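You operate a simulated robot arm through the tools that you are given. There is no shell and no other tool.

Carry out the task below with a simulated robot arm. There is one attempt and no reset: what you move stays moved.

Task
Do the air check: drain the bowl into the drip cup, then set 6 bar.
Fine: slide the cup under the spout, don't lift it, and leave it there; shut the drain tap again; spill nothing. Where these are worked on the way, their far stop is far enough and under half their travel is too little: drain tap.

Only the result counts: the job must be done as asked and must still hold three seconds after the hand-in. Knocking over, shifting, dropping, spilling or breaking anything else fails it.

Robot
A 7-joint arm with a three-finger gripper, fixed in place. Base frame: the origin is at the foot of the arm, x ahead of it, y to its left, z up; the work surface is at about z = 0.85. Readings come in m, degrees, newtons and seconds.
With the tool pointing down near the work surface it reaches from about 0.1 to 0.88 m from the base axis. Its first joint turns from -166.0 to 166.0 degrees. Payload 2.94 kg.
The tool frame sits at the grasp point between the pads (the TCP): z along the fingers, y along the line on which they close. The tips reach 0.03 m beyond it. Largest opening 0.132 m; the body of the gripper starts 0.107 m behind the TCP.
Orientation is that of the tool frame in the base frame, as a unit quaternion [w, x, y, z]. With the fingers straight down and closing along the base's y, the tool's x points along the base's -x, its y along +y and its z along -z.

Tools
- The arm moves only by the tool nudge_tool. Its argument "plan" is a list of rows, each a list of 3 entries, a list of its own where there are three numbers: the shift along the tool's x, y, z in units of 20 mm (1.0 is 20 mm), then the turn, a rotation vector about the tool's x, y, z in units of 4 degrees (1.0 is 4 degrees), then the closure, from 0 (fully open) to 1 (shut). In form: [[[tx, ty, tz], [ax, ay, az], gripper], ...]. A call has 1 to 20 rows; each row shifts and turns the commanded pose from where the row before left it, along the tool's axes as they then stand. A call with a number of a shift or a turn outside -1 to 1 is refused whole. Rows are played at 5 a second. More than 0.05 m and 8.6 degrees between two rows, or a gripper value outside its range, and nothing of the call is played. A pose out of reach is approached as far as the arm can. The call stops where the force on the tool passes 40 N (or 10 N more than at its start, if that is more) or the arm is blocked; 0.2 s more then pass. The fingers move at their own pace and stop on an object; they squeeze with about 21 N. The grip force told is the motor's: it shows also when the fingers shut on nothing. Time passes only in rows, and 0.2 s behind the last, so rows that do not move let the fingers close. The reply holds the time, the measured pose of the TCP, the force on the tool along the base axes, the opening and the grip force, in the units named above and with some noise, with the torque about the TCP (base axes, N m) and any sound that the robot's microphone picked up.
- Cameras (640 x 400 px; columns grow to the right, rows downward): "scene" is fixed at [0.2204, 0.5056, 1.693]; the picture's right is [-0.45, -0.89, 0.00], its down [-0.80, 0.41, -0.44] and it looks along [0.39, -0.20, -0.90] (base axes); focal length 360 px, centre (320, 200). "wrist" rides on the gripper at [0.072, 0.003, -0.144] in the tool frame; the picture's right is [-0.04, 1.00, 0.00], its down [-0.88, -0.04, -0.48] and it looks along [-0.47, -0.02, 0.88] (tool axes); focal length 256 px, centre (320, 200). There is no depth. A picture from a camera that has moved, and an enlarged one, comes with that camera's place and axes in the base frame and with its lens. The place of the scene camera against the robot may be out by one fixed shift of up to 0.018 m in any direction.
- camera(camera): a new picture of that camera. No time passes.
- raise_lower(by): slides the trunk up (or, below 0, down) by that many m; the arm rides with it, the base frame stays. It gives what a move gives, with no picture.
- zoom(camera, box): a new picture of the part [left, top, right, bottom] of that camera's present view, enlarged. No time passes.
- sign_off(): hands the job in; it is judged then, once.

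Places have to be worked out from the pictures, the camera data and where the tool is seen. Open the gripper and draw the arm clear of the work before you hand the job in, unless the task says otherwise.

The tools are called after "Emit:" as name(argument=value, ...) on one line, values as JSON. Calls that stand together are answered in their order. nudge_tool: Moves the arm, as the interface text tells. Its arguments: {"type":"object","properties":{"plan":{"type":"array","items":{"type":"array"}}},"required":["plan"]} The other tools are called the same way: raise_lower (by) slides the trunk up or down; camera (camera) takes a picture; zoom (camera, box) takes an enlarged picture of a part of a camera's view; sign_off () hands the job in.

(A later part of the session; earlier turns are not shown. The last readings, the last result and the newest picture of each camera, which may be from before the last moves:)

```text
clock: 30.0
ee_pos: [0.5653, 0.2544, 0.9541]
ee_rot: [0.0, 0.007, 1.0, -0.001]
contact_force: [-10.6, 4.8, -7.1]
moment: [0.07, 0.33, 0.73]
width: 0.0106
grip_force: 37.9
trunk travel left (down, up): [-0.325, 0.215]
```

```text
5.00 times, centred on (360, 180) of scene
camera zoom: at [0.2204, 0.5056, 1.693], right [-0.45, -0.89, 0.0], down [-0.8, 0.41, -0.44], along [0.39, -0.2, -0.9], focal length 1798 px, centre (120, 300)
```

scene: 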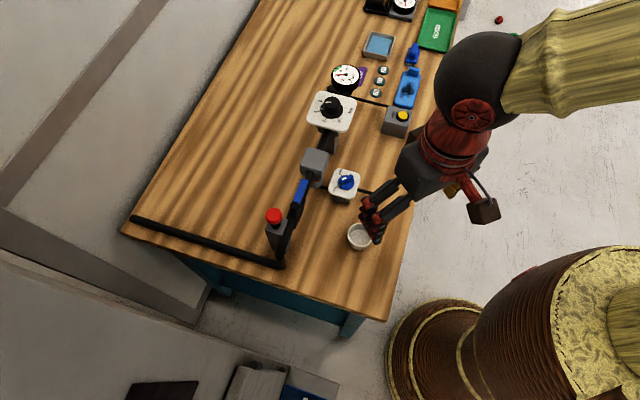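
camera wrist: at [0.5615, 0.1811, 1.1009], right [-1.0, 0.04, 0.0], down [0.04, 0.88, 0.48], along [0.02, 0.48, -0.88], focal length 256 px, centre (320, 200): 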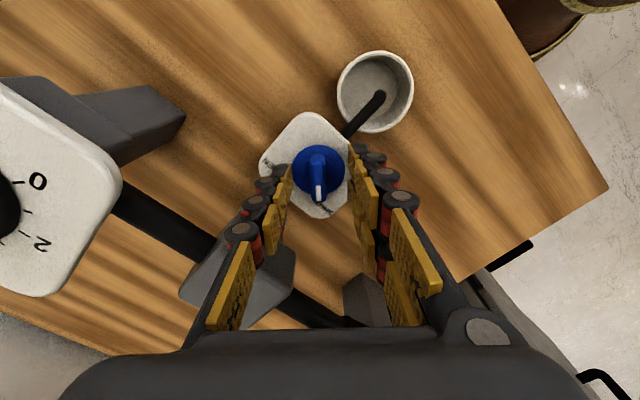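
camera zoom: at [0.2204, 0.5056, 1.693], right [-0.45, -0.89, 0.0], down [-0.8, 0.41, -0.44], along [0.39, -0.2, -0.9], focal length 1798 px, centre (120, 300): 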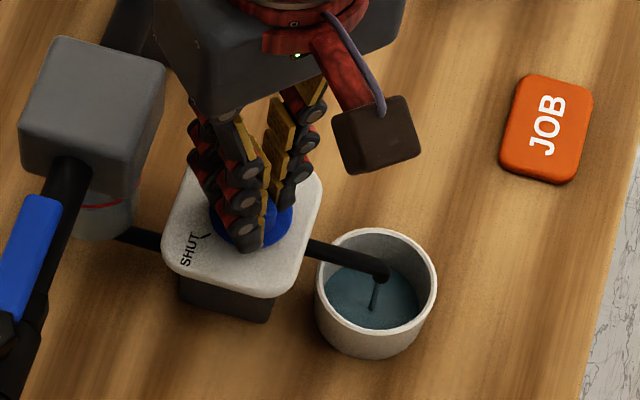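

The stop is felt (0.73 N m): fully open. Waiting and watching the level.

Emit:
nudge_tool(plan=[[[0, 0, 0], [0, 0, 0], 1], [[0, 0, 0], [0, 0, 0], 1], [[0, 0, 0], [0, 0, 0], 1], [[0, 0, 0], [0, 0, 0], 1], [[0, 0, 0], [0, 0, 0], 1], [[0, 0, 0], [0, 0, 0], 1]])

Emit:
zoom(camera="scene", box=[300, 140, 400, 220])

Emit:
zoom(camera="wrist", box=[260, 50, 380, 170])

Emit:
zoom(camera="wrist", box=[400, 160, 500, 260])

```text
clock: 31.4
ee_pos: [0.5645, 0.2539, 0.9547]
ee_rot: [0.0, 0.007, 1.0, 0.0]
contact_force: [-9.4, 5.4, -6.4]
moment: [0.13, 0.33, 0.57]
width: 0.0109
grip_force: 37.5
trunk travel left (down, up): [-0.325, 0.215]
```

```text
5.00 times, centred on (350, 180) of scene
camera zoom: at [0.2204, 0.5056, 1.693], right [-0.45, -0.89, 0.0], down [-0.8, 0.41, -0.44], along [0.39, -0.2, -0.9], focal length 1798 px, centre (170, 300)
```

zoom: 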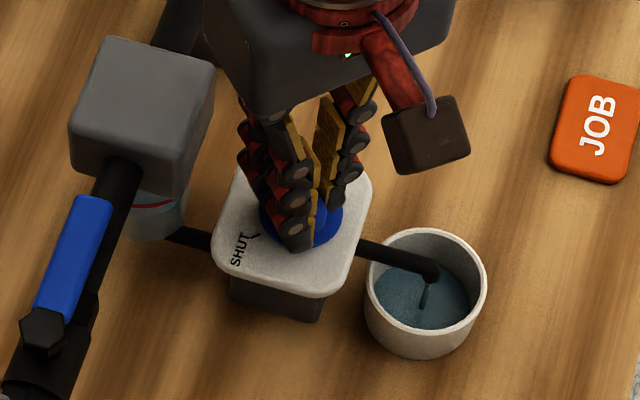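

```text
3.33 times, centred on (320, 110) of wrist
camera zoom: at [0.4933, 0.2581, 1.0986], right [0.06, 1.0, 0.0], down [0.88, -0.05, 0.48], along [0.47, -0.03, -0.88], focal length 853 px, centre (320, 500)
```

zoom: 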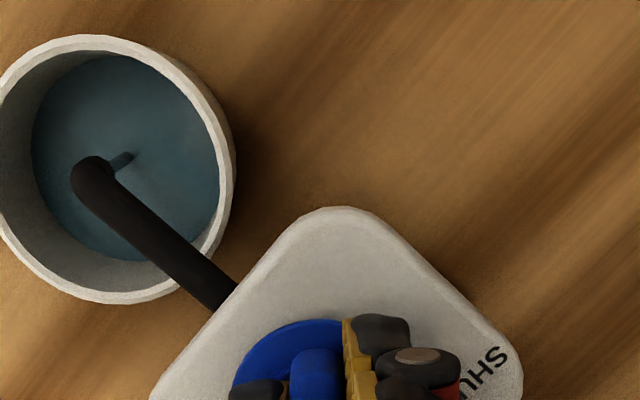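

```text
4.00 times, centred on (450, 210) of wrist
camera zoom: at [0.4933, 0.2581, 1.0986], right [0.06, 1.0, 0.0], down [0.88, -0.05, 0.48], along [0.47, -0.03, -0.88], focal length 1024 px, centre (-200, 160)
```

zoom: 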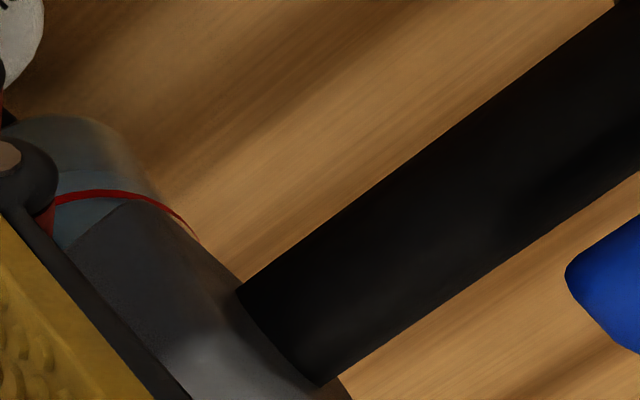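

The stream still runs, cup about a third full. Waiting a little more.

Emit:
nudge_tool(plan=[[[0, 0, 0], [0, 0, 0], 1], [[0, 0, 0], [0, 0, 0], 1], [[0, 0, 0], [0, 0, 0], 1], [[0, 0, 0], [0, 0, 0], 1], [[0, 0, 0], [0, 0, 0], 1], [[0, 0, 0], [0, 0, 0], 1], [[0, 0, 0], [0, 0, 0], 1], [[0, 0, 0], [0, 0, 0], 1], [[0, 0, 0], [0, 0, 0], 1], [[0, 0, 0], [0, 0, 0], 1]])

Emit:
zoom(camera="scene", box=[300, 140, 400, 220])

Emit:
zoom(camera="wrist", box=[260, 50, 380, 170])

```text
clock: 33.6
ee_pos: [0.5658, 0.2549, 0.9556]
ee_rot: [-0.001, 0.008, 1.0, 0.0]
contact_force: [-10.4, 3.9, -6.8]
moment: [0.09, 0.29, 0.59]
width: 0.0109
grip_force: 37.9
trunk travel left (down, up): [-0.325, 0.215]
```

```text
5.00 times, centred on (350, 180) of scene
camera zoom: at [0.2204, 0.5056, 1.693], right [-0.45, -0.89, 0.0], down [-0.8, 0.41, -0.44], along [0.39, -0.2, -0.9], focal length 1798 px, centre (170, 300)
```

zoom: 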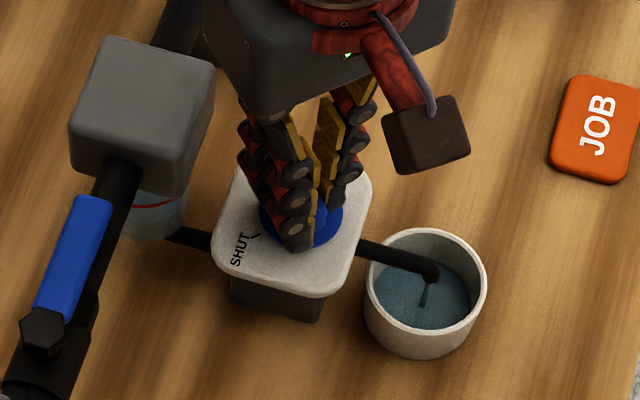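

```text
3.33 times, centred on (320, 110) of wrist
camera zoom: at [0.4933, 0.2581, 1.0986], right [0.06, 1.0, 0.0], down [0.88, -0.05, 0.48], along [0.47, -0.03, -0.88], focal length 853 px, centre (320, 500)
```

zoom: 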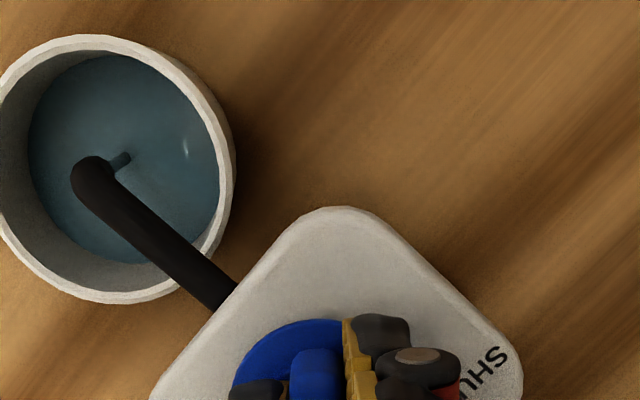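

The level rises slowly and the stream is still there; lots of room remains. Waiting 4 s.

Emit:
nudge_tool(plan=[[[0, 0, 0], [0, 0, 0], 1], [[0, 0, 0], [0, 0, 0], 1], [[0, 0, 0], [0, 0, 0], 1], [[0, 0, 0], [0, 0, 0], 1], [[0, 0, 0], [0, 0, 0], 1], [[0, 0, 0], [0, 0, 0], 1], [[0, 0, 0], [0, 0, 0], 1], [[0, 0, 0], [0, 0, 0], 1], [[0, 0, 0], [0, 0, 0], 1], [[0, 0, 0], [0, 0, 0], 1], [[0, 0, 0], [0, 0, 0], 1], [[0, 0, 0], [0, 0, 0], 1], [[0, 0, 0], [0, 0, 0], 1], [[0, 0, 0], [0, 0, 0], 1], [[0, 0, 0], [0, 0, 0], 1], [[0, 0, 0], [0, 0, 0], 1], [[0, 0, 0], [0, 0, 0], 1], [[0, 0, 0], [0, 0, 0], 1], [[0, 0, 0], [0, 0, 0], 1], [[0, 0, 0], [0, 0, 0], 1]])

Emit:
zoom(camera="scene", box=[300, 140, 400, 220])

Emit:
zoom(camera="wrist", box=[260, 50, 380, 170])

Emit:
zoom(camera="scene", box=[320, 170, 345, 195])

```text
clock: 37.8
ee_pos: [0.564, 0.2545, 0.954]
ee_rot: [0.001, 0.007, 1.0, 0.0]
contact_force: [-8.2, 5.1, -5.4]
moment: [0.11, 0.3, 0.62]
width: 0.011
grip_force: 37.7
trunk travel left (down, up): [-0.325, 0.215]
```

```text
5.00 times, centred on (350, 180) of scene
camera zoom: at [0.2204, 0.5056, 1.693], right [-0.45, -0.89, 0.0], down [-0.8, 0.41, -0.44], along [0.39, -0.2, -0.9], focal length 1798 px, centre (170, 300)
```

zoom: 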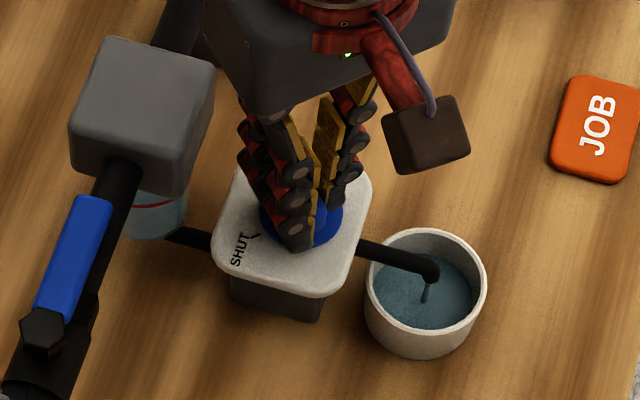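

```text
3.33 times, centred on (320, 110) of wrist
camera zoom: at [0.4934, 0.2581, 1.0986], right [0.06, 1.0, 0.0], down [0.88, -0.05, 0.48], along [0.47, -0.03, -0.88], focal length 853 px, centre (320, 500)
```

zoom: 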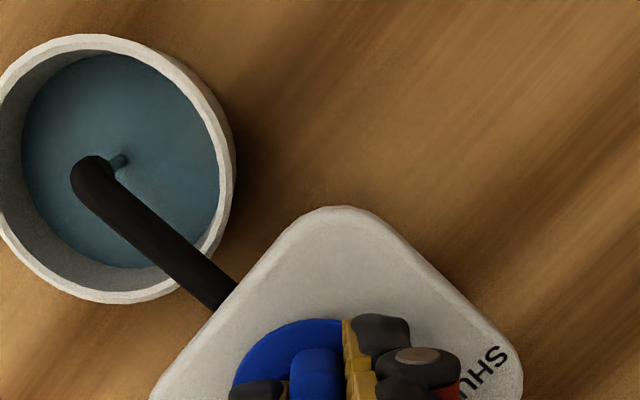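

```text
16.00 times, centred on (332, 182) of scene
camera zoom: at [0.2204, 0.5056, 1.693], right [-0.45, -0.89, 0.0], down [-0.8, 0.41, -0.44], along [0.39, -0.2, -0.9], focal length 5755 px, centre (120, 480)
```

zoom: 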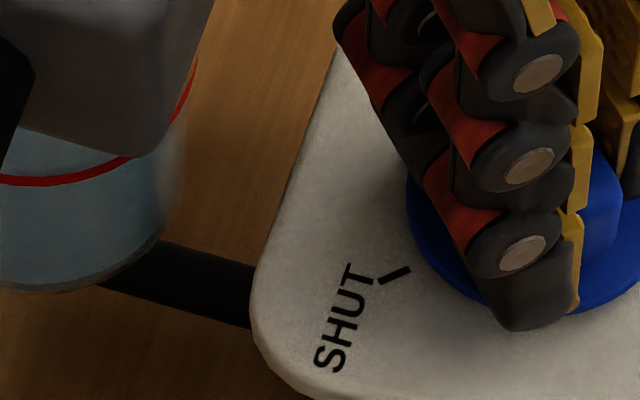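

Still flowing slowly. Waiting another 8 s in two calls' worth, watching.

Emit:
nudge_tool(plan=[[[0, 0, 0], [0, 0, 0], 1], [[0, 0, 0], [0, 0, 0], 1], [[0, 0, 0], [0, 0, 0], 1], [[0, 0, 0], [0, 0, 0], 1], [[0, 0, 0], [0, 0, 0], 1], [[0, 0, 0], [0, 0, 0], 1], [[0, 0, 0], [0, 0, 0], 1], [[0, 0, 0], [0, 0, 0], 1], [[0, 0, 0], [0, 0, 0], 1], [[0, 0, 0], [0, 0, 0], 1], [[0, 0, 0], [0, 0, 0], 1], [[0, 0, 0], [0, 0, 0], 1], [[0, 0, 0], [0, 0, 0], 1], [[0, 0, 0], [0, 0, 0], 1], [[0, 0, 0], [0, 0, 0], 1], [[0, 0, 0], [0, 0, 0], 1], [[0, 0, 0], [0, 0, 0], 1], [[0, 0, 0], [0, 0, 0], 1], [[0, 0, 0], [0, 0, 0], 1], [[0, 0, 0], [0, 0, 0], 1]])

Emit:
zoom(camera="scene", box=[365, 180, 405, 220])

Emit:
zoom(camera="wrist", box=[260, 50, 340, 130])

Emit:
zoom(camera="scene", box=[320, 170, 345, 195])

```text
clock: 42.0
ee_pos: [0.5649, 0.2542, 0.9549]
ee_rot: [0.001, 0.006, 1.0, 0.0]
contact_force: [-7.8, 4.1, -3.9]
moment: [0.1, 0.18, 0.6]
width: 0.0109
grip_force: 37.9
trunk travel left (down, up): [-0.325, 0.215]
```

```text
10.00 times, centred on (385, 200) of scene
camera zoom: at [0.2204, 0.5056, 1.693], right [-0.45, -0.89, 0.0], down [-0.8, 0.41, -0.44], along [0.39, -0.2, -0.9], focal length 3597 px, centre (-330, 200)
```

zoom: 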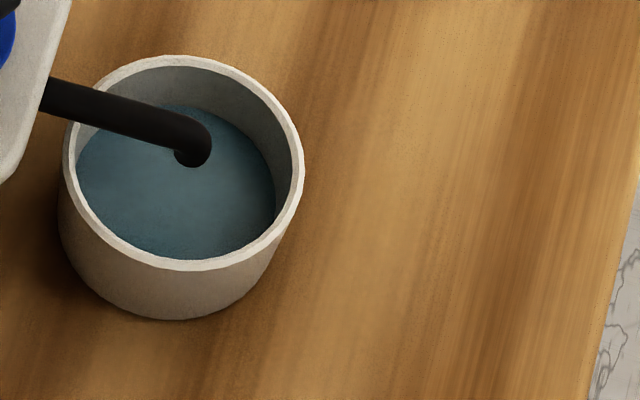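

```text
5.00 times, centred on (300, 90) of wrist
camera zoom: at [0.4934, 0.258, 1.0986], right [0.06, 1.0, 0.0], down [0.88, -0.05, 0.48], along [0.47, -0.03, -0.88], focal length 1280 px, centre (420, 750)
```

zoom: 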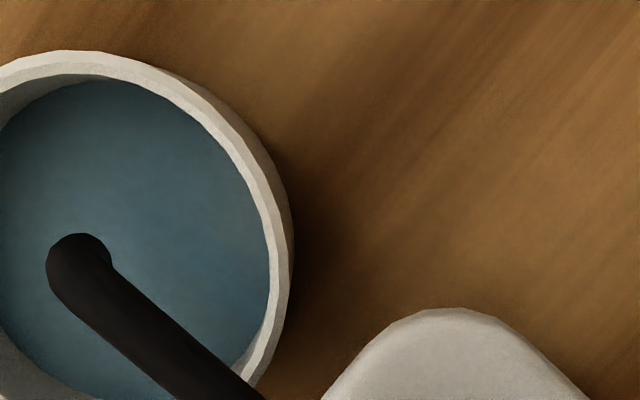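

```text
16.00 times, centred on (332, 182) of scene
camera zoom: at [0.2204, 0.5056, 1.693], right [-0.45, -0.89, 0.0], down [-0.8, 0.41, -0.44], along [0.39, -0.2, -0.9], focal length 5755 px, centre (120, 480)
```

zoom: 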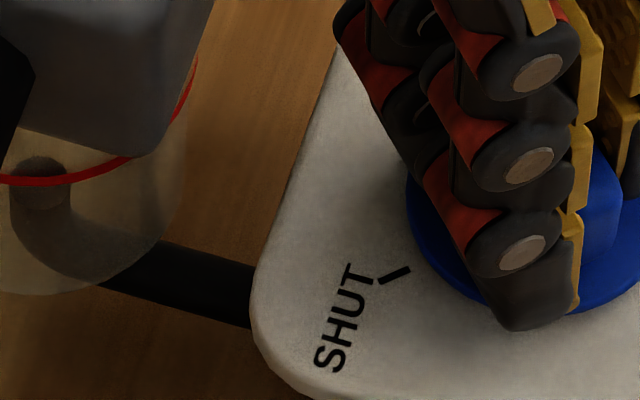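

The stream has stopped and the bowl is clear and empty; the cup holds it all. Turning the tap back to SHUT.

Emit:
nudge_tool(plan=[[[0, 0, 0], [0, 0, -1], 1], [[0, 0, 0], [0, 0, -1], 1], [[0, 0, 0], [0, 0, -1], 1], [[0, 0, 0], [0, 0, -1], 1], [[0, 0, 0], [0, 0, -1], 1], [[0, 0, 0], [0, 0, -1], 1], [[0, 0, 0], [0, 0, -1], 1], [[0, 0, 0], [0, 0, -1], 1], [[0, 0, 0], [0, 0, -1], 1], [[0, 0, 0], [0, 0, -1], 1], [[0, 0, 0], [0, 0, -1], 1], [[0, 0, 0], [0, 0, -1], 1], [[0, 0, 0], [0, 0, -1], 1], [[0, 0, 0], [0, 0, -1], 1], [[0, 0, 0], [0, 0, -1], 1], [[0, 0, 0], [0, 0, -1], 1], [[0, 0, 0], [0, 0, -1], 1], [[0, 0, 0], [0, 0, -1], 1], [[0, 0, 0], [0, 0, -1], 1], [[0, 0, 0], [0, 0, -1], 1]])

Emit:
nudge_tool(plan=[[[0, 0, 0], [0, 0, -1], 1], [[0, 0, 0], [0, 0, -1], 1], [[0, 0, 0], [0, 0, -0.8], 1], [[0, 0, 0], [0, 0, -0.6], 1], [[0, 0, 0], [0, 0, 0], 1]])

Emit:
zoom(camera="wrist", box=[240, 80, 400, 240])

Emit:
zoom(camera="scene", box=[300, 140, 400, 220])

```text
clock: 46.2
ee_pos: [0.5657, 0.2543, 0.9545]
ee_rot: [0.001, -0.638, 0.77, 0.0]
contact_force: [-4.9, 6.1, -1.0]
moment: [0.38, 0.06, 0.01]
width: 0.0108
grip_force: 37.8
trunk travel left (down, up): [-0.325, 0.215]
```

```text
clock: 47.4
ee_pos: [0.5661, 0.2539, 0.9569]
ee_rot: [0.001, 0.724, -0.69, -0.001]
contact_force: [-3.7, 3.6, 0.8]
moment: [0.28, 0.13, -1.0]
width: 0.0115
grip_force: 38.1
trunk travel left (down, up): [-0.325, 0.215]
```

```text
2.50 times, centred on (320, 160) of wrist
camera zoom: at [0.5661, 0.181, 1.0987], right [-1.0, -0.01, 0.0], down [-0.01, 0.88, 0.48], along [0.0, 0.48, -0.88], focal length 640 px, centre (320, 300)
```

zoom: 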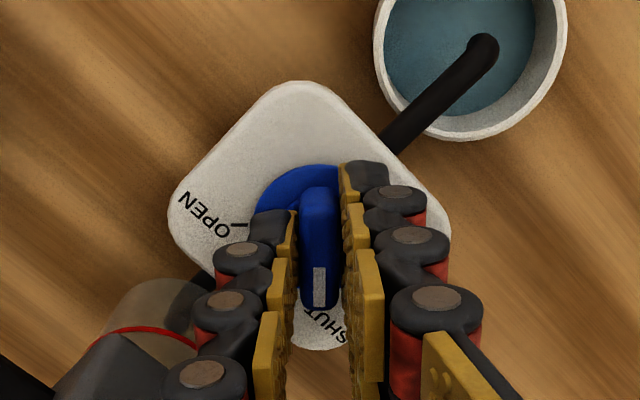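

```text
5.00 times, centred on (350, 180) of scene
camera zoom: at [0.2204, 0.5056, 1.693], right [-0.45, -0.89, 0.0], down [-0.8, 0.41, -0.44], along [0.39, -0.2, -0.9], focal length 1798 px, centre (170, 300)
```

zoom: 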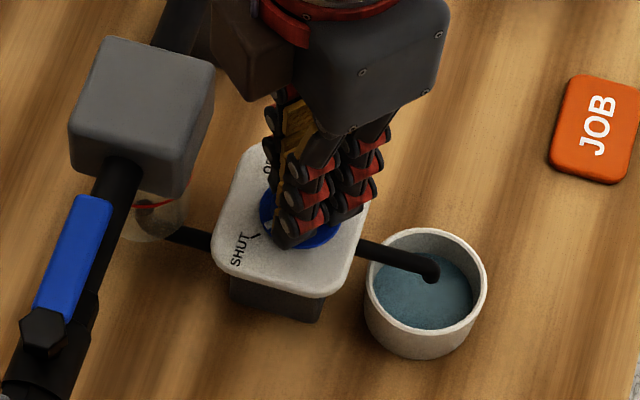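

SHUT stop reached (−1.0 N m). Opening the fingers slightly and rising clear of the handle.

Emit:
nudge_tool(plan=[[[0, 0, 0], [0, 0, 0], 0.85], [[0, 0, 0], [0, 0, 0], 0.7], [[0, 0, 0], [0, 0, 0], 0.7], [[0, 0, -0.5], [0, 0, 0], 0.7], [[0, 0, -1], [0, 0, 0], 0.7], [[0, 0, -1], [0, 0, 0], 0.7], [[0, 0, -1], [0, 0, 0], 0.7], [[0, 0, -1], [0, 0, 0], 0.7], [[0, 0, -1], [0, 0, 0], 0.7], [[0, 0, -1], [0, 0, 0], 0.7]])

Emit:
camera(camera="wrist")

Emit:
camera(camera="scene")

Emit:
zoom(camera="wrist", box=[260, 80, 380, 200])

Emit:
zoom(camera="scene", box=[295, 55, 415, 145])

```text
clock: 49.6
ee_pos: [0.5658, 0.255, 1.0858]
ee_rot: [0.0, 0.724, -0.69, 0.0]
contact_force: [-0.1, -0.2, -0.1]
moment: [0.04, 0.01, 0.05]
width: 0.0397
grip_force: 0.1
trunk travel left (down, up): [-0.325, 0.215]
```

```text
taken
camera wrist: at [0.5662, 0.1812, 1.2295], right [-1.0, -0.01, 0.0], down [-0.01, 0.88, 0.48], along [0.0, 0.48, -0.88], focal length 256 px, centre (320, 200)
```

wrist: 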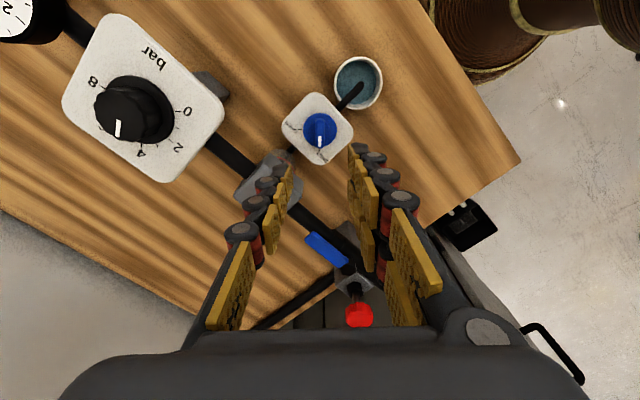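

```text
taken
```

scene: 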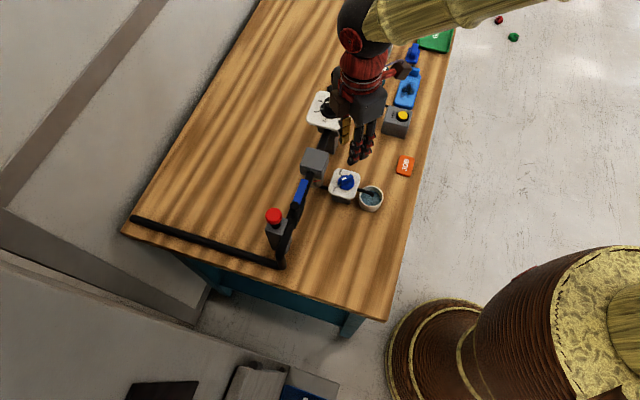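

```text
3.33 times, centred on (320, 140) of wrist
camera zoom: at [0.5662, 0.1812, 1.2295], right [-1.0, -0.01, 0.0], down [-0.01, 0.88, 0.48], along [0.0, 0.48, -0.88], focal length 853 px, centre (320, 400)
```

zoom: 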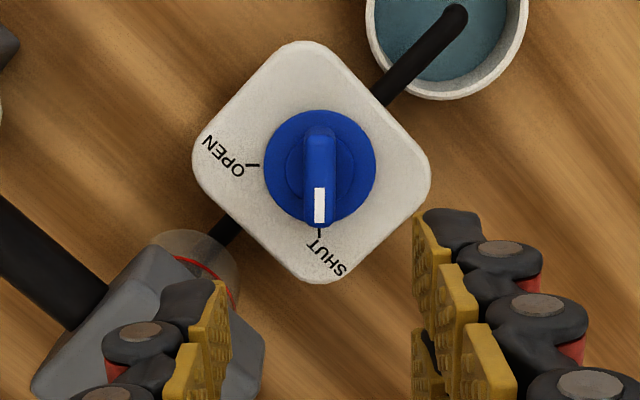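

```text
4.44 times, centred on (355, 100) of scene
camera zoom: at [0.2204, 0.5056, 1.693], right [-0.45, -0.89, 0.0], down [-0.8, 0.41, -0.44], along [0.39, -0.2, -0.9], focal length 1599 px, centre (164, 644)
```

zoom: 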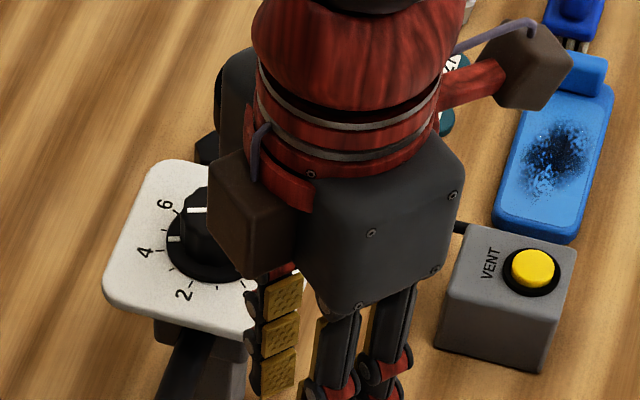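

The tap is exactly on SHUT, the bowl is empty and the cup undisturbed. Now locate the regulator knob precisely.

Emit:
zoom(camera="wrist", box=[50, 0, 250, 200])

Emit:
zoom(camera="wrist", box=[80, 60, 200, 160])

```text
2.00 times, centred on (150, 100) of wrist
camera zoom: at [0.5662, 0.1812, 1.2295], right [-1.0, -0.01, 0.0], down [-0.01, 0.88, 0.48], along [0.0, 0.48, -0.88], focal length 512 px, centre (660, 400)
```

zoom: 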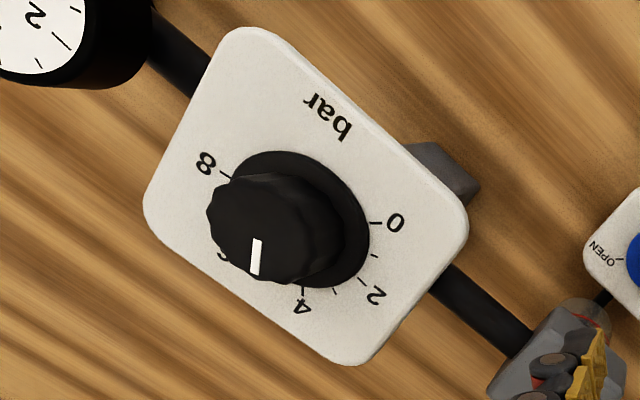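

```text
4.00 times, centred on (140, 110) of wrist
camera zoom: at [0.5662, 0.1812, 1.2295], right [-1.0, -0.01, 0.0], down [-0.01, 0.88, 0.48], along [0.0, 0.48, -0.88], focal length 1024 px, centre (1040, 560)
```

zoom: 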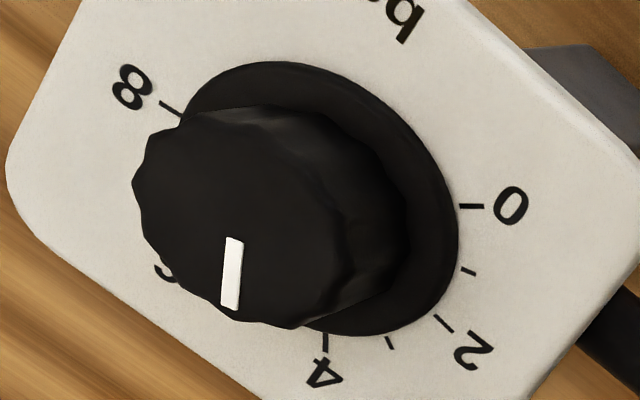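

Dial numbers rise clockwise from 0 to 8; the pointer is at about 4.4, matching the gauge. I estimate the knob at (0.717, 0.218) with top z≈1.03, and the gauge at (0.77, 0.154). Rising and moving above the knob for a check.

Emit:
nudge_tool(plan=[[[0, 0, -1], [0, 0, 0], 0.7], [[0, 0, -1], [0, 0, 0], 0.7], [[0, 0, -1], [0, 0, 0], 0.7], [[0, 0, -1], [0, 0, 0], 0.7], [[0.277, -0.93, 0], [0, 0, 0], 0.6], [[0.277, -0.93, 0], [0, 0, 0], 0.5], [[0.277, -0.93, 0], [0, 0, 0], 0.4], [[0.277, -0.93, 0], [0, 0, 0], 0.4], [[0.277, -0.93, 0], [0, 0, 0], 0.4], [[0.277, -0.93, 0], [0, 0, 0], 0.4], [[0.277, -0.93, 0], [0, 0, 0], 0.4], [[0.277, -0.93, 0], [0, 0, 0], 0.4]])

Emit:
camera(camera="wrist")

Emit:
camera(camera="scene")

```text
clock: 52.2
ee_pos: [0.7171, 0.2179, 1.165]
ee_rot: [0.001, 0.724, -0.689, -0.002]
contact_force: [-0.5, -0.4, -0.2]
moment: [-0.06, 0.0, 0.0]
width: 0.0791
grip_force: 0.0
trunk travel left (down, up): [-0.325, 0.215]
```

```text
taken
camera wrist: at [0.7183, 0.1446, 1.3083], right [-1.0, -0.01, 0.0], down [0.0, 0.88, 0.48], along [0.0, 0.48, -0.88], focal length 256 px, centre (320, 200)
```

wrist: 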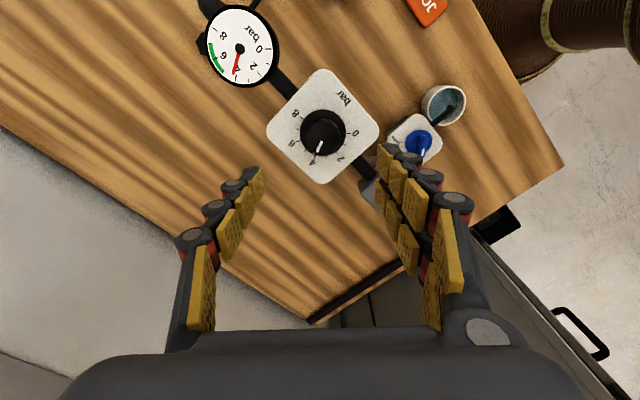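

```text
taken
```

scene: 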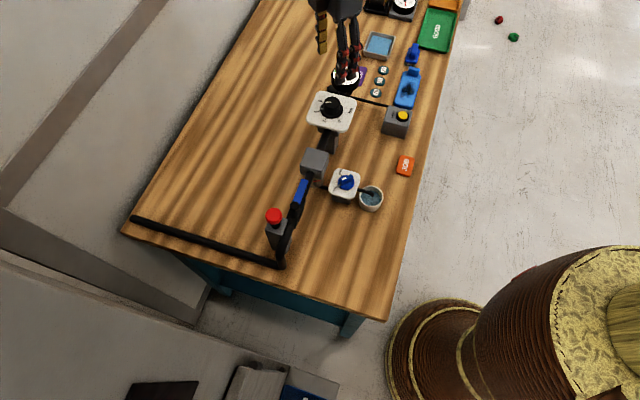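

A fine view of dial and gauge together. Enlarging both.

Emit:
zoom(camera="wrist", box=[260, 65, 390, 190])

Emit:
zoom(camera="wrist", box=[190, 0, 290, 95])

```text
3.20 times, centred on (325, 128) of wrist
camera zoom: at [0.7183, 0.1446, 1.3083], right [-1.0, -0.01, 0.0], down [0.0, 0.88, 0.48], along [0.0, 0.48, -0.88], focal length 819 px, centre (304, 432)
```

zoom: 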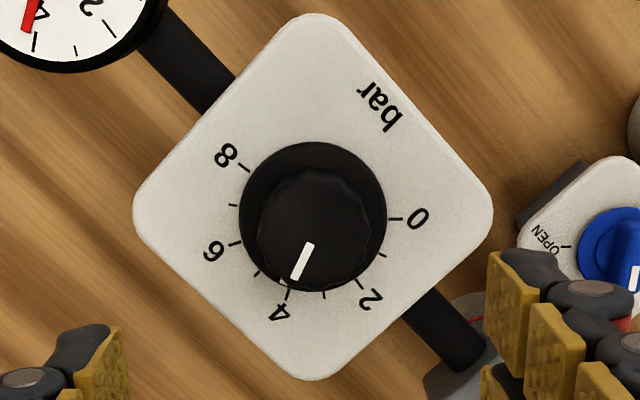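

```text
4.21 times, centred on (240, 48) of wrist
camera zoom: at [0.7183, 0.1446, 1.3083], right [-1.0, -0.01, 0.0], down [0.0, 0.88, 0.48], along [0.0, 0.48, -0.88], focal length 1078 px, centre (657, 842)
```

zoom: 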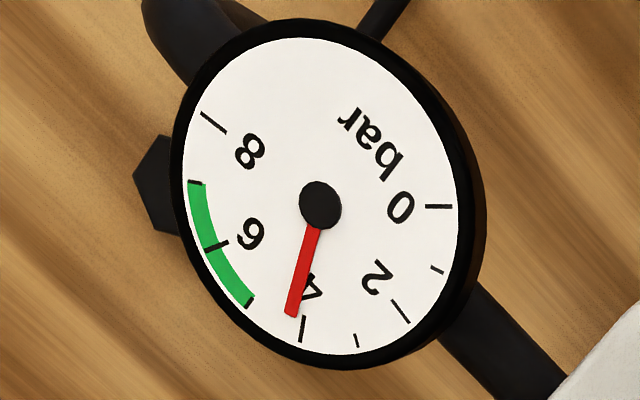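

Gauge reads about 4.27 and the dial about 4.3, 27° per bar, so about 46° clockwise is needed. Knob axis ≈ (0.715, 0.219), diameter ≈ 36 mm, top z≈1.032. Descending around it.

Emit:
nudge_tool(plan=[[[-0.045, 0.12, 0], [0, 0, 0], 0.45], [[0, 0, 1], [0, 0, 0], 0.45], [[0, 0, 1], [0, 0, 0], 0.45], [[0, 0, 1], [0, 0, 0], 0.45], [[0, 0, 1], [0, 0, 0], 0.45], [[0, 0, 1], [0, 0, 0], 0.45], [[0, 0, 0.6], [0, 0, 0], 0.45]])

Emit:
camera(camera="wrist")

Emit:
zoom(camera="scene", box=[285, 50, 415, 150])

```text
clock: 53.8
ee_pos: [0.7145, 0.2179, 1.0528]
ee_rot: [0.0, 0.724, -0.69, 0.0]
contact_force: [0.5, -0.3, -0.3]
moment: [0.0, 0.02, 0.01]
width: 0.0726
grip_force: 0.0
trunk travel left (down, up): [-0.325, 0.215]
```

```text
taken
camera wrist: at [0.7149, 0.1454, 1.1961], right [-1.0, -0.01, 0.0], down [0.0, 0.88, 0.48], along [0.0, 0.48, -0.88], focal length 256 px, centre (320, 200)
```

wrist: 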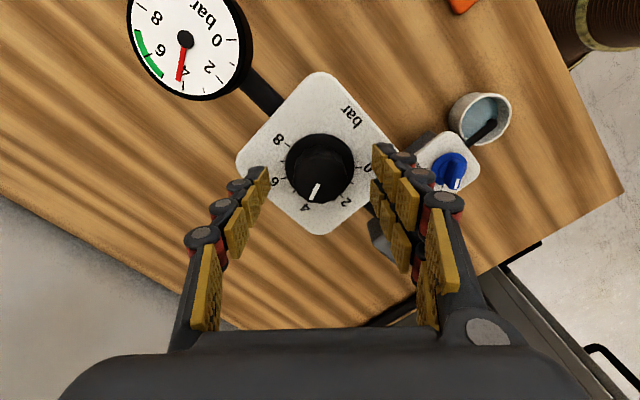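

```text
4.00 times, centred on (350, 100) of scene
camera zoom: at [0.2204, 0.5056, 1.693], right [-0.45, -0.89, 0.0], down [-0.8, 0.41, -0.44], along [0.39, -0.2, -0.9], focal length 1439 px, centre (200, 600)
```

zoom: 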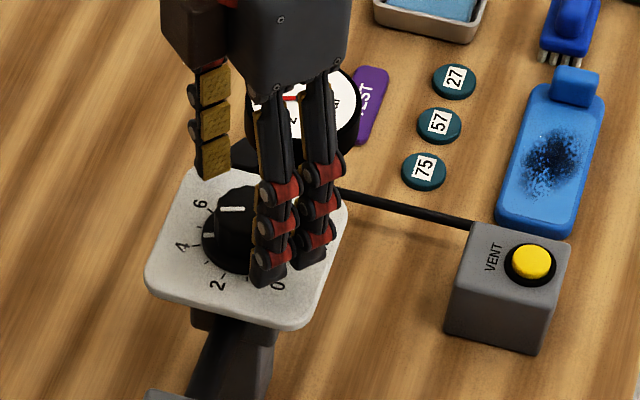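

Emit:
zoom(camera="wrist", box=[240, 90, 400, 240])

```text
2.67 times, centred on (320, 165) of wrist
camera zoom: at [0.7149, 0.1454, 1.1961], right [-1.0, -0.01, 0.0], down [0.0, 0.88, 0.48], along [0.0, 0.48, -0.88], focal length 683 px, centre (320, 293)
```

zoom: 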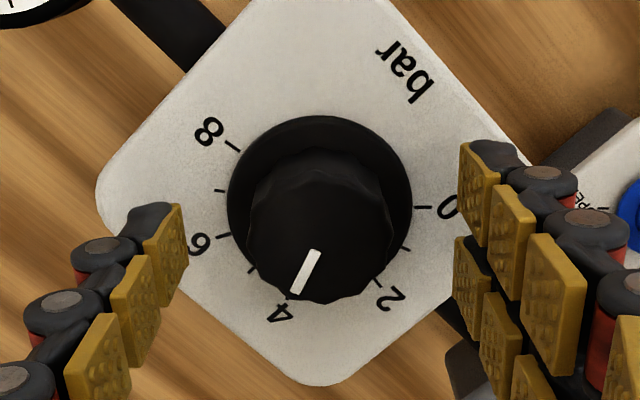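

Well centred. Lowering 11 mm more and closing on the knob.

Emit:
nudge_tool(plan=[[[0, 0, 0.55], [0, 0, 0], 0.5], [[0, 0, 0], [0, 0, 0], 0.6], [[0, 0, 0], [0, 0, 0], 0.7], [[0, 0, 0], [0, 0, 0], 0.8], [[0, 0, 0], [0, 0, 0], 0.9], [[0, 0, 0], [0, 0, 0], 0.9], [[0, 0, 0], [0, 0, 0], 0.9]])

Emit:
camera(camera="wrist")

```text
clock: 55.4
ee_pos: [0.7149, 0.2185, 1.0417]
ee_rot: [0.0, 0.724, -0.69, 0.0]
contact_force: [3.3, 0.1, -0.4]
moment: [0.15, -0.16, 0.01]
width: 0.0363
grip_force: 45.2
trunk travel left (down, up): [-0.325, 0.215]
```

```text
taken
camera wrist: at [0.715, 0.1453, 1.1855], right [-1.0, -0.01, 0.0], down [0.0, 0.88, 0.48], along [0.0, 0.48, -0.88], focal length 256 px, centre (320, 200)
```

wrist: 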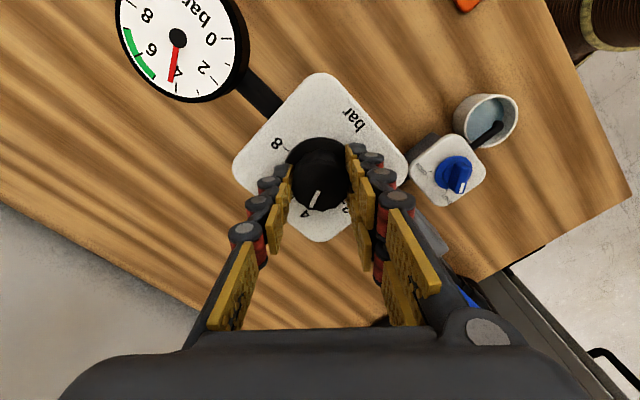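

Knob held (36 mm). Turning 24° clockwise and reading the gauge.

Emit:
nudge_tool(plan=[[[0, 0, 0], [0, 0, 1], 0.9], [[0, 0, 0], [0, 0, 1], 0.9], [[0, 0, 0], [0, 0, 1], 0.9], [[0, 0, 0], [0, 0, 1], 0.9], [[0, 0, 0], [0, 0, 1], 0.9], [[0, 0, 0], [0, 0, 1], 0.9], [[0, 0, 0], [0, 0, 0], 0.9]])

Emit:
camera(camera="wrist")

Emit:
zoom(camera="wrist", box=[100, 0, 260, 150])

```text
clock: 57.0
ee_pos: [0.714, 0.218, 1.0414]
ee_rot: [0.001, -0.564, 0.826, 0.0]
contact_force: [-0.6, 2.8, 0.2]
moment: [0.11, -0.03, -0.02]
width: 0.0367
grip_force: 44.8
trunk travel left (down, up): [-0.325, 0.215]
```

```text
taken
camera wrist: at [0.6852, 0.1514, 1.1855], right [-0.92, 0.4, 0.0], down [0.35, 0.81, 0.48], along [0.19, 0.44, -0.88], focal length 256 px, centre (320, 200)
```

wrist: 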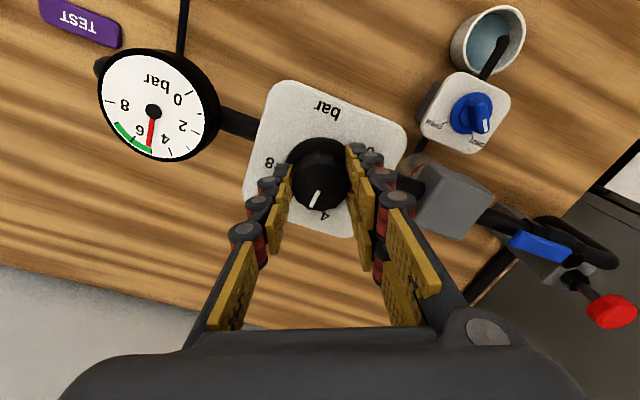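

```text
2.67 times, centred on (180, 75) of wrist
camera zoom: at [0.6852, 0.1514, 1.1855], right [-0.92, 0.4, 0.0], down [0.35, 0.81, 0.48], along [0.19, 0.44, -0.88], focal length 683 px, centre (693, 533)
```

zoom: 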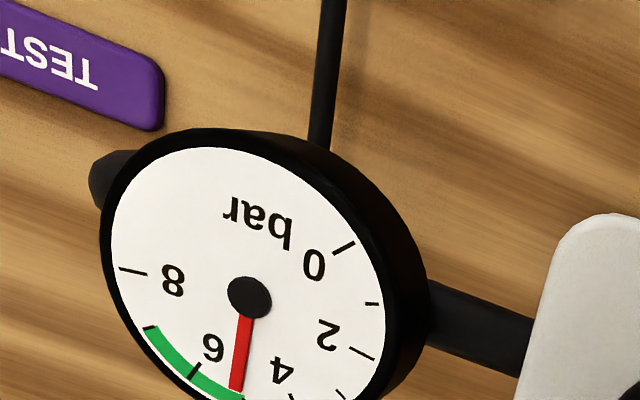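

The gauge is following: about 5.1 bar. Turning 20° more, then checking.

Emit:
nudge_tool(plan=[[[0, 0, 0], [0, 0, 1], 0.9], [[0, 0, 0], [0, 0, 1], 0.9], [[0, 0, 0], [0, 0, 1], 0.9], [[0, 0, 0], [0, 0, 1], 0.9], [[0, 0, 0], [0, 0, 1], 0.9], [[0, 0, 0], [0, 0, 0], 0.9], [[0, 0, 0], [0, 0, 0], 0.9]])

Emit:
camera(camera="wrist")

Emit:
zoom(camera="wrist", box=[100, 100, 260, 250])

Emit:
zoom(camera="scene", box=[285, 50, 415, 150])

```text
clock: 58.6
ee_pos: [0.7139, 0.2189, 1.0423]
ee_rot: [-0.001, -0.413, 0.911, 0.0]
contact_force: [-2.4, 5.0, -1.7]
moment: [0.28, -0.11, 0.0]
width: 0.0365
grip_force: 44.8
trunk travel left (down, up): [-0.325, 0.215]
```

```text
taken
camera wrist: at [0.6642, 0.1655, 1.1856], right [-0.72, 0.69, 0.0], down [0.61, 0.64, 0.47], along [0.33, 0.34, -0.88], focal length 256 px, centre (320, 200)
```

wrist: 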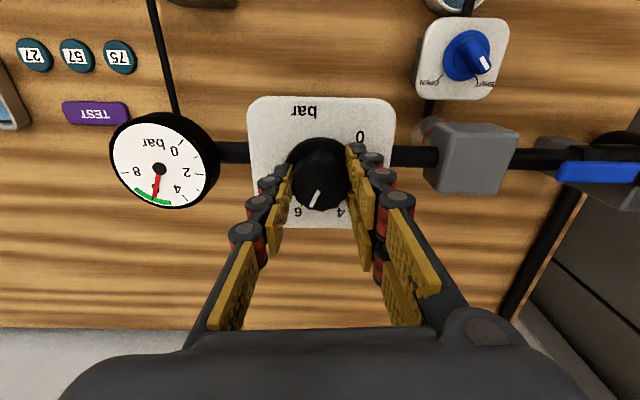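

```text
2.67 times, centred on (180, 175) of wrist
camera zoom: at [0.6642, 0.1655, 1.1856], right [-0.72, 0.69, 0.0], down [0.61, 0.64, 0.47], along [0.33, 0.34, -0.88], focal length 683 px, centre (693, 267)
```

zoom: 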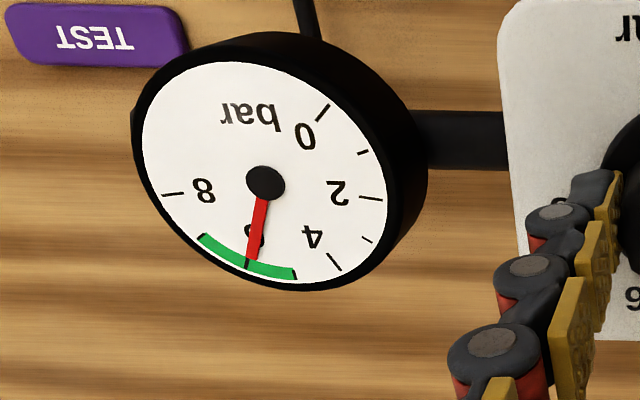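

```text
4.00 times, centred on (350, 100) of scene
camera zoom: at [0.2204, 0.5056, 1.693], right [-0.45, -0.89, 0.0], down [-0.8, 0.41, -0.44], along [0.39, -0.2, -0.9], focal length 1439 px, centre (200, 600)
```

zoom: 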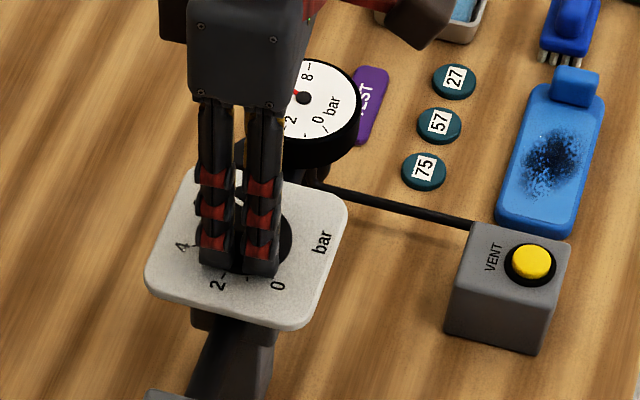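

Close to 6. Enlarging the gauge to read it exactly.

Emit:
zoom(camera="wrist", box=[125, 125, 195, 215])

Emit:
zoom(camera="wrist", box=[245, 90, 395, 240])

```text
4.44 times, centred on (160, 170) of wrist
camera zoom: at [0.6642, 0.1655, 1.1856], right [-0.72, 0.69, 0.0], down [0.61, 0.64, 0.47], along [0.33, 0.34, -0.88], focal length 1138 px, centre (1031, 333)
```

zoom: 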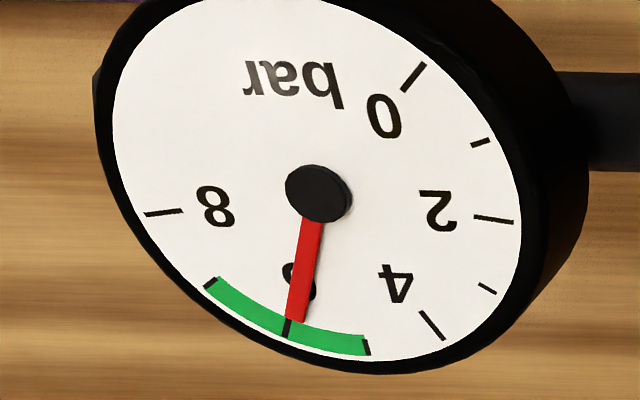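

```text
2.67 times, centred on (320, 165) of wrist
camera zoom: at [0.6642, 0.1655, 1.1856], right [-0.72, 0.69, 0.0], down [0.61, 0.64, 0.47], along [0.33, 0.34, -0.88], focal length 683 px, centre (320, 293)
```

zoom: 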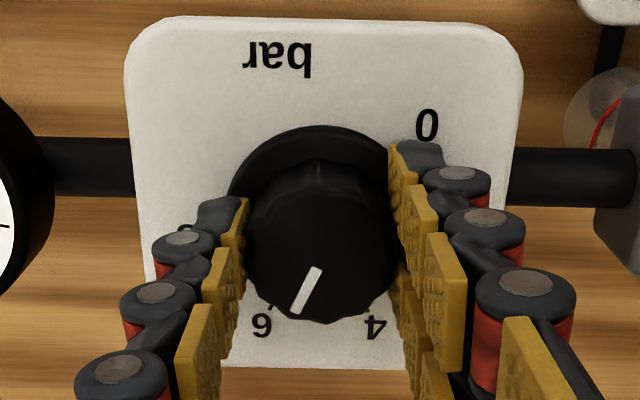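

Needle reads about 5.9. Adding 2.6° more and re-reading.

Emit:
nudge_tool(plan=[[[0, 0, 0], [0, 0, 0.65], 0.9], [[0, 0, 0], [0, 0, 0], 0.9], [[0, 0, 0], [0, 0, 0], 0.9], [[0, 0, 0], [0, 0, 0], 0.9]])

Emit:
zoom(camera="wrist", box=[125, 135, 195, 225])

```text
clock: 59.6
ee_pos: [0.7135, 0.2181, 1.0414]
ee_rot: [0.0, -0.392, 0.92, 0.0]
contact_force: [-2.6, 4.3, -1.8]
moment: [0.06, 0.13, -0.01]
width: 0.0368
grip_force: 45.4
trunk travel left (down, up): [-0.325, 0.215]
```

```text
4.44 times, centred on (160, 180) of wrist
camera zoom: at [0.6619, 0.1679, 1.1856], right [-0.69, 0.72, 0.0], down [0.64, 0.61, 0.47], along [0.34, 0.33, -0.88], focal length 1138 px, centre (1031, 289)
```

zoom: 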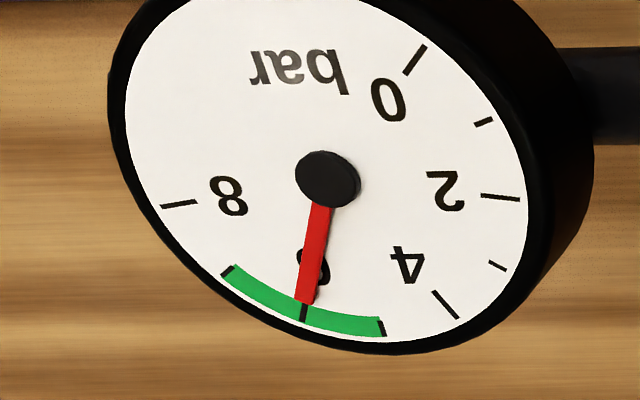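

Needle now lies on the 6 tick. Releasing with a small opening and rising straight up.

Emit:
nudge_tool(plan=[[[0, 0, 0], [0, 0, 0], 0.7], [[0, 0, 0], [0, 0, 0], 0.64], [[0, 0, 0], [0, 0, 0], 0.64], [[0, 0, -0.5], [0, 0, 0], 0.64], [[0, 0, -1], [0, 0, 0], 0.64], [[0, 0, -1], [0, 0, 0], 0.64], [[0, 0, -1], [0, 0, 0], 0.64], [[0, 0, -1], [0, 0, 0], 0.64], [[0, 0, -1], [0, 0, 0], 0.64], [[0, 0, -1], [0, 0, 0], 0.64]])

Emit:
camera(camera="wrist")

Emit:
camera(camera="scene")

```text
clock: 61.8
ee_pos: [0.7144, 0.2184, 1.1716]
ee_rot: [0.0, -0.391, 0.92, 0.001]
contact_force: [0.1, 0.4, 0.5]
moment: [0.0, 0.02, 0.01]
width: 0.0474
grip_force: 0.1
trunk travel left (down, up): [-0.325, 0.215]
```

```text
taken
camera wrist: at [0.6626, 0.1675, 1.316], right [-0.69, 0.72, 0.0], down [0.64, 0.61, 0.48], along [0.34, 0.33, -0.88], focal length 256 px, centre (320, 200)
```

wrist: 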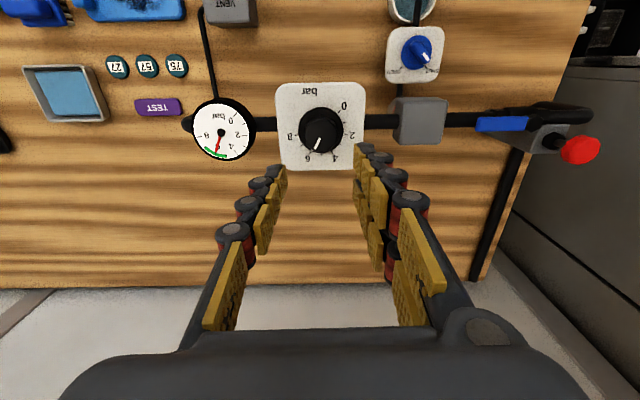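

```text
taken
```

scene: 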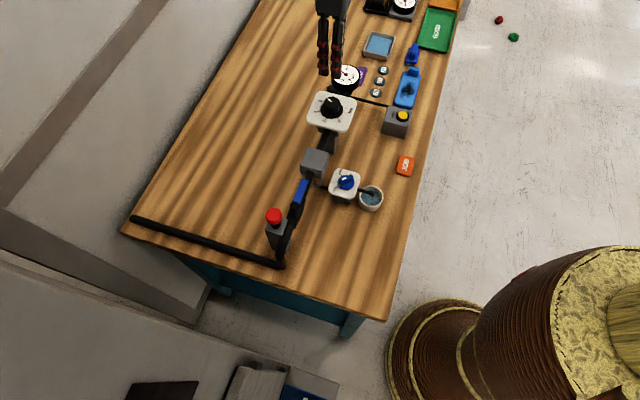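

Released. Moving the camera to sit squarely over the gauge for a final reading, and opening the gripper.

Emit:
nudge_tool(plan=[[[0.5, -0.8, -0.8], [0, 0, 0], 0.5], [[0.5, -0.8, -0.8], [0, 0, 0], 0.3], [[0.5, -0.8, -0.8], [0, 0, 0], 0], [[0.5, -0.8, -0.5], [0, 0, 0], 0], [[0.5, -0.8, 0], [0, 0, 0], 0], [[0, 0, 0], [0, 0, 0], 0]])

Emit:
camera(camera="wrist")

Emit:
zoom(camera="wrist", box=[270, 90, 370, 190])

Emit:
zoom(camera="scene", box=[300, 55, 380, 135])

```text
clock: 63.2
ee_pos: [0.7374, 0.1271, 1.2289]
ee_rot: [0.0, -0.393, 0.92, 0.0]
contact_force: [0.1, -0.1, 0.0]
moment: [-0.02, -0.05, -0.02]
width: 0.132
grip_force: 0.0
trunk travel left (down, up): [-0.325, 0.215]
```

```text
taken
camera wrist: at [0.685, 0.076, 1.3734], right [-0.69, 0.72, 0.0], down [0.64, 0.61, 0.48], along [0.34, 0.33, -0.88], focal length 256 px, centre (320, 200)
```

wrist: 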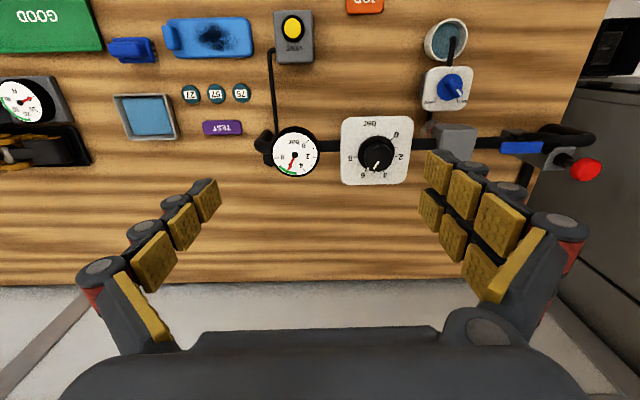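

```text
4.00 times, centred on (320, 140) of wrist
camera zoom: at [0.685, 0.076, 1.3734], right [-0.69, 0.72, 0.0], down [0.64, 0.61, 0.48], along [0.34, 0.33, -0.88], focal length 1024 px, centre (320, 440)
```

zoom: 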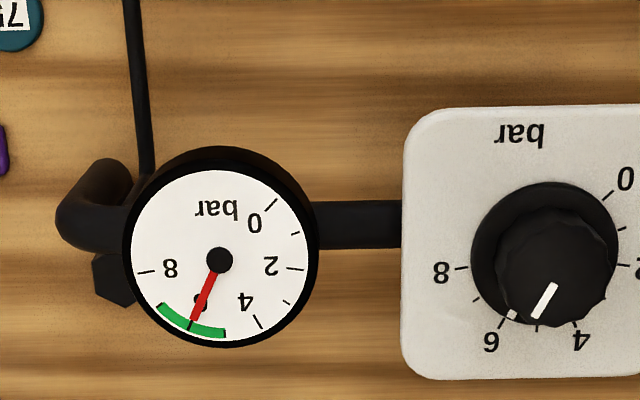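

```text
5.00 times, centred on (340, 95) of scene
camera zoom: at [0.2204, 0.5056, 1.693], right [-0.45, -0.89, 0.0], down [-0.8, 0.41, -0.44], along [0.39, -0.2, -0.9], focal length 1798 px, centre (220, 725)
```

zoom: 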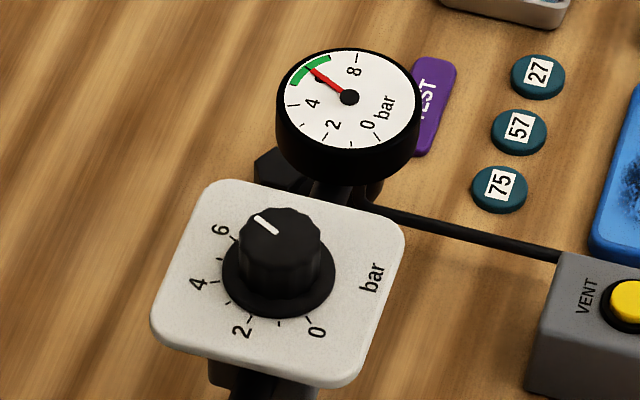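

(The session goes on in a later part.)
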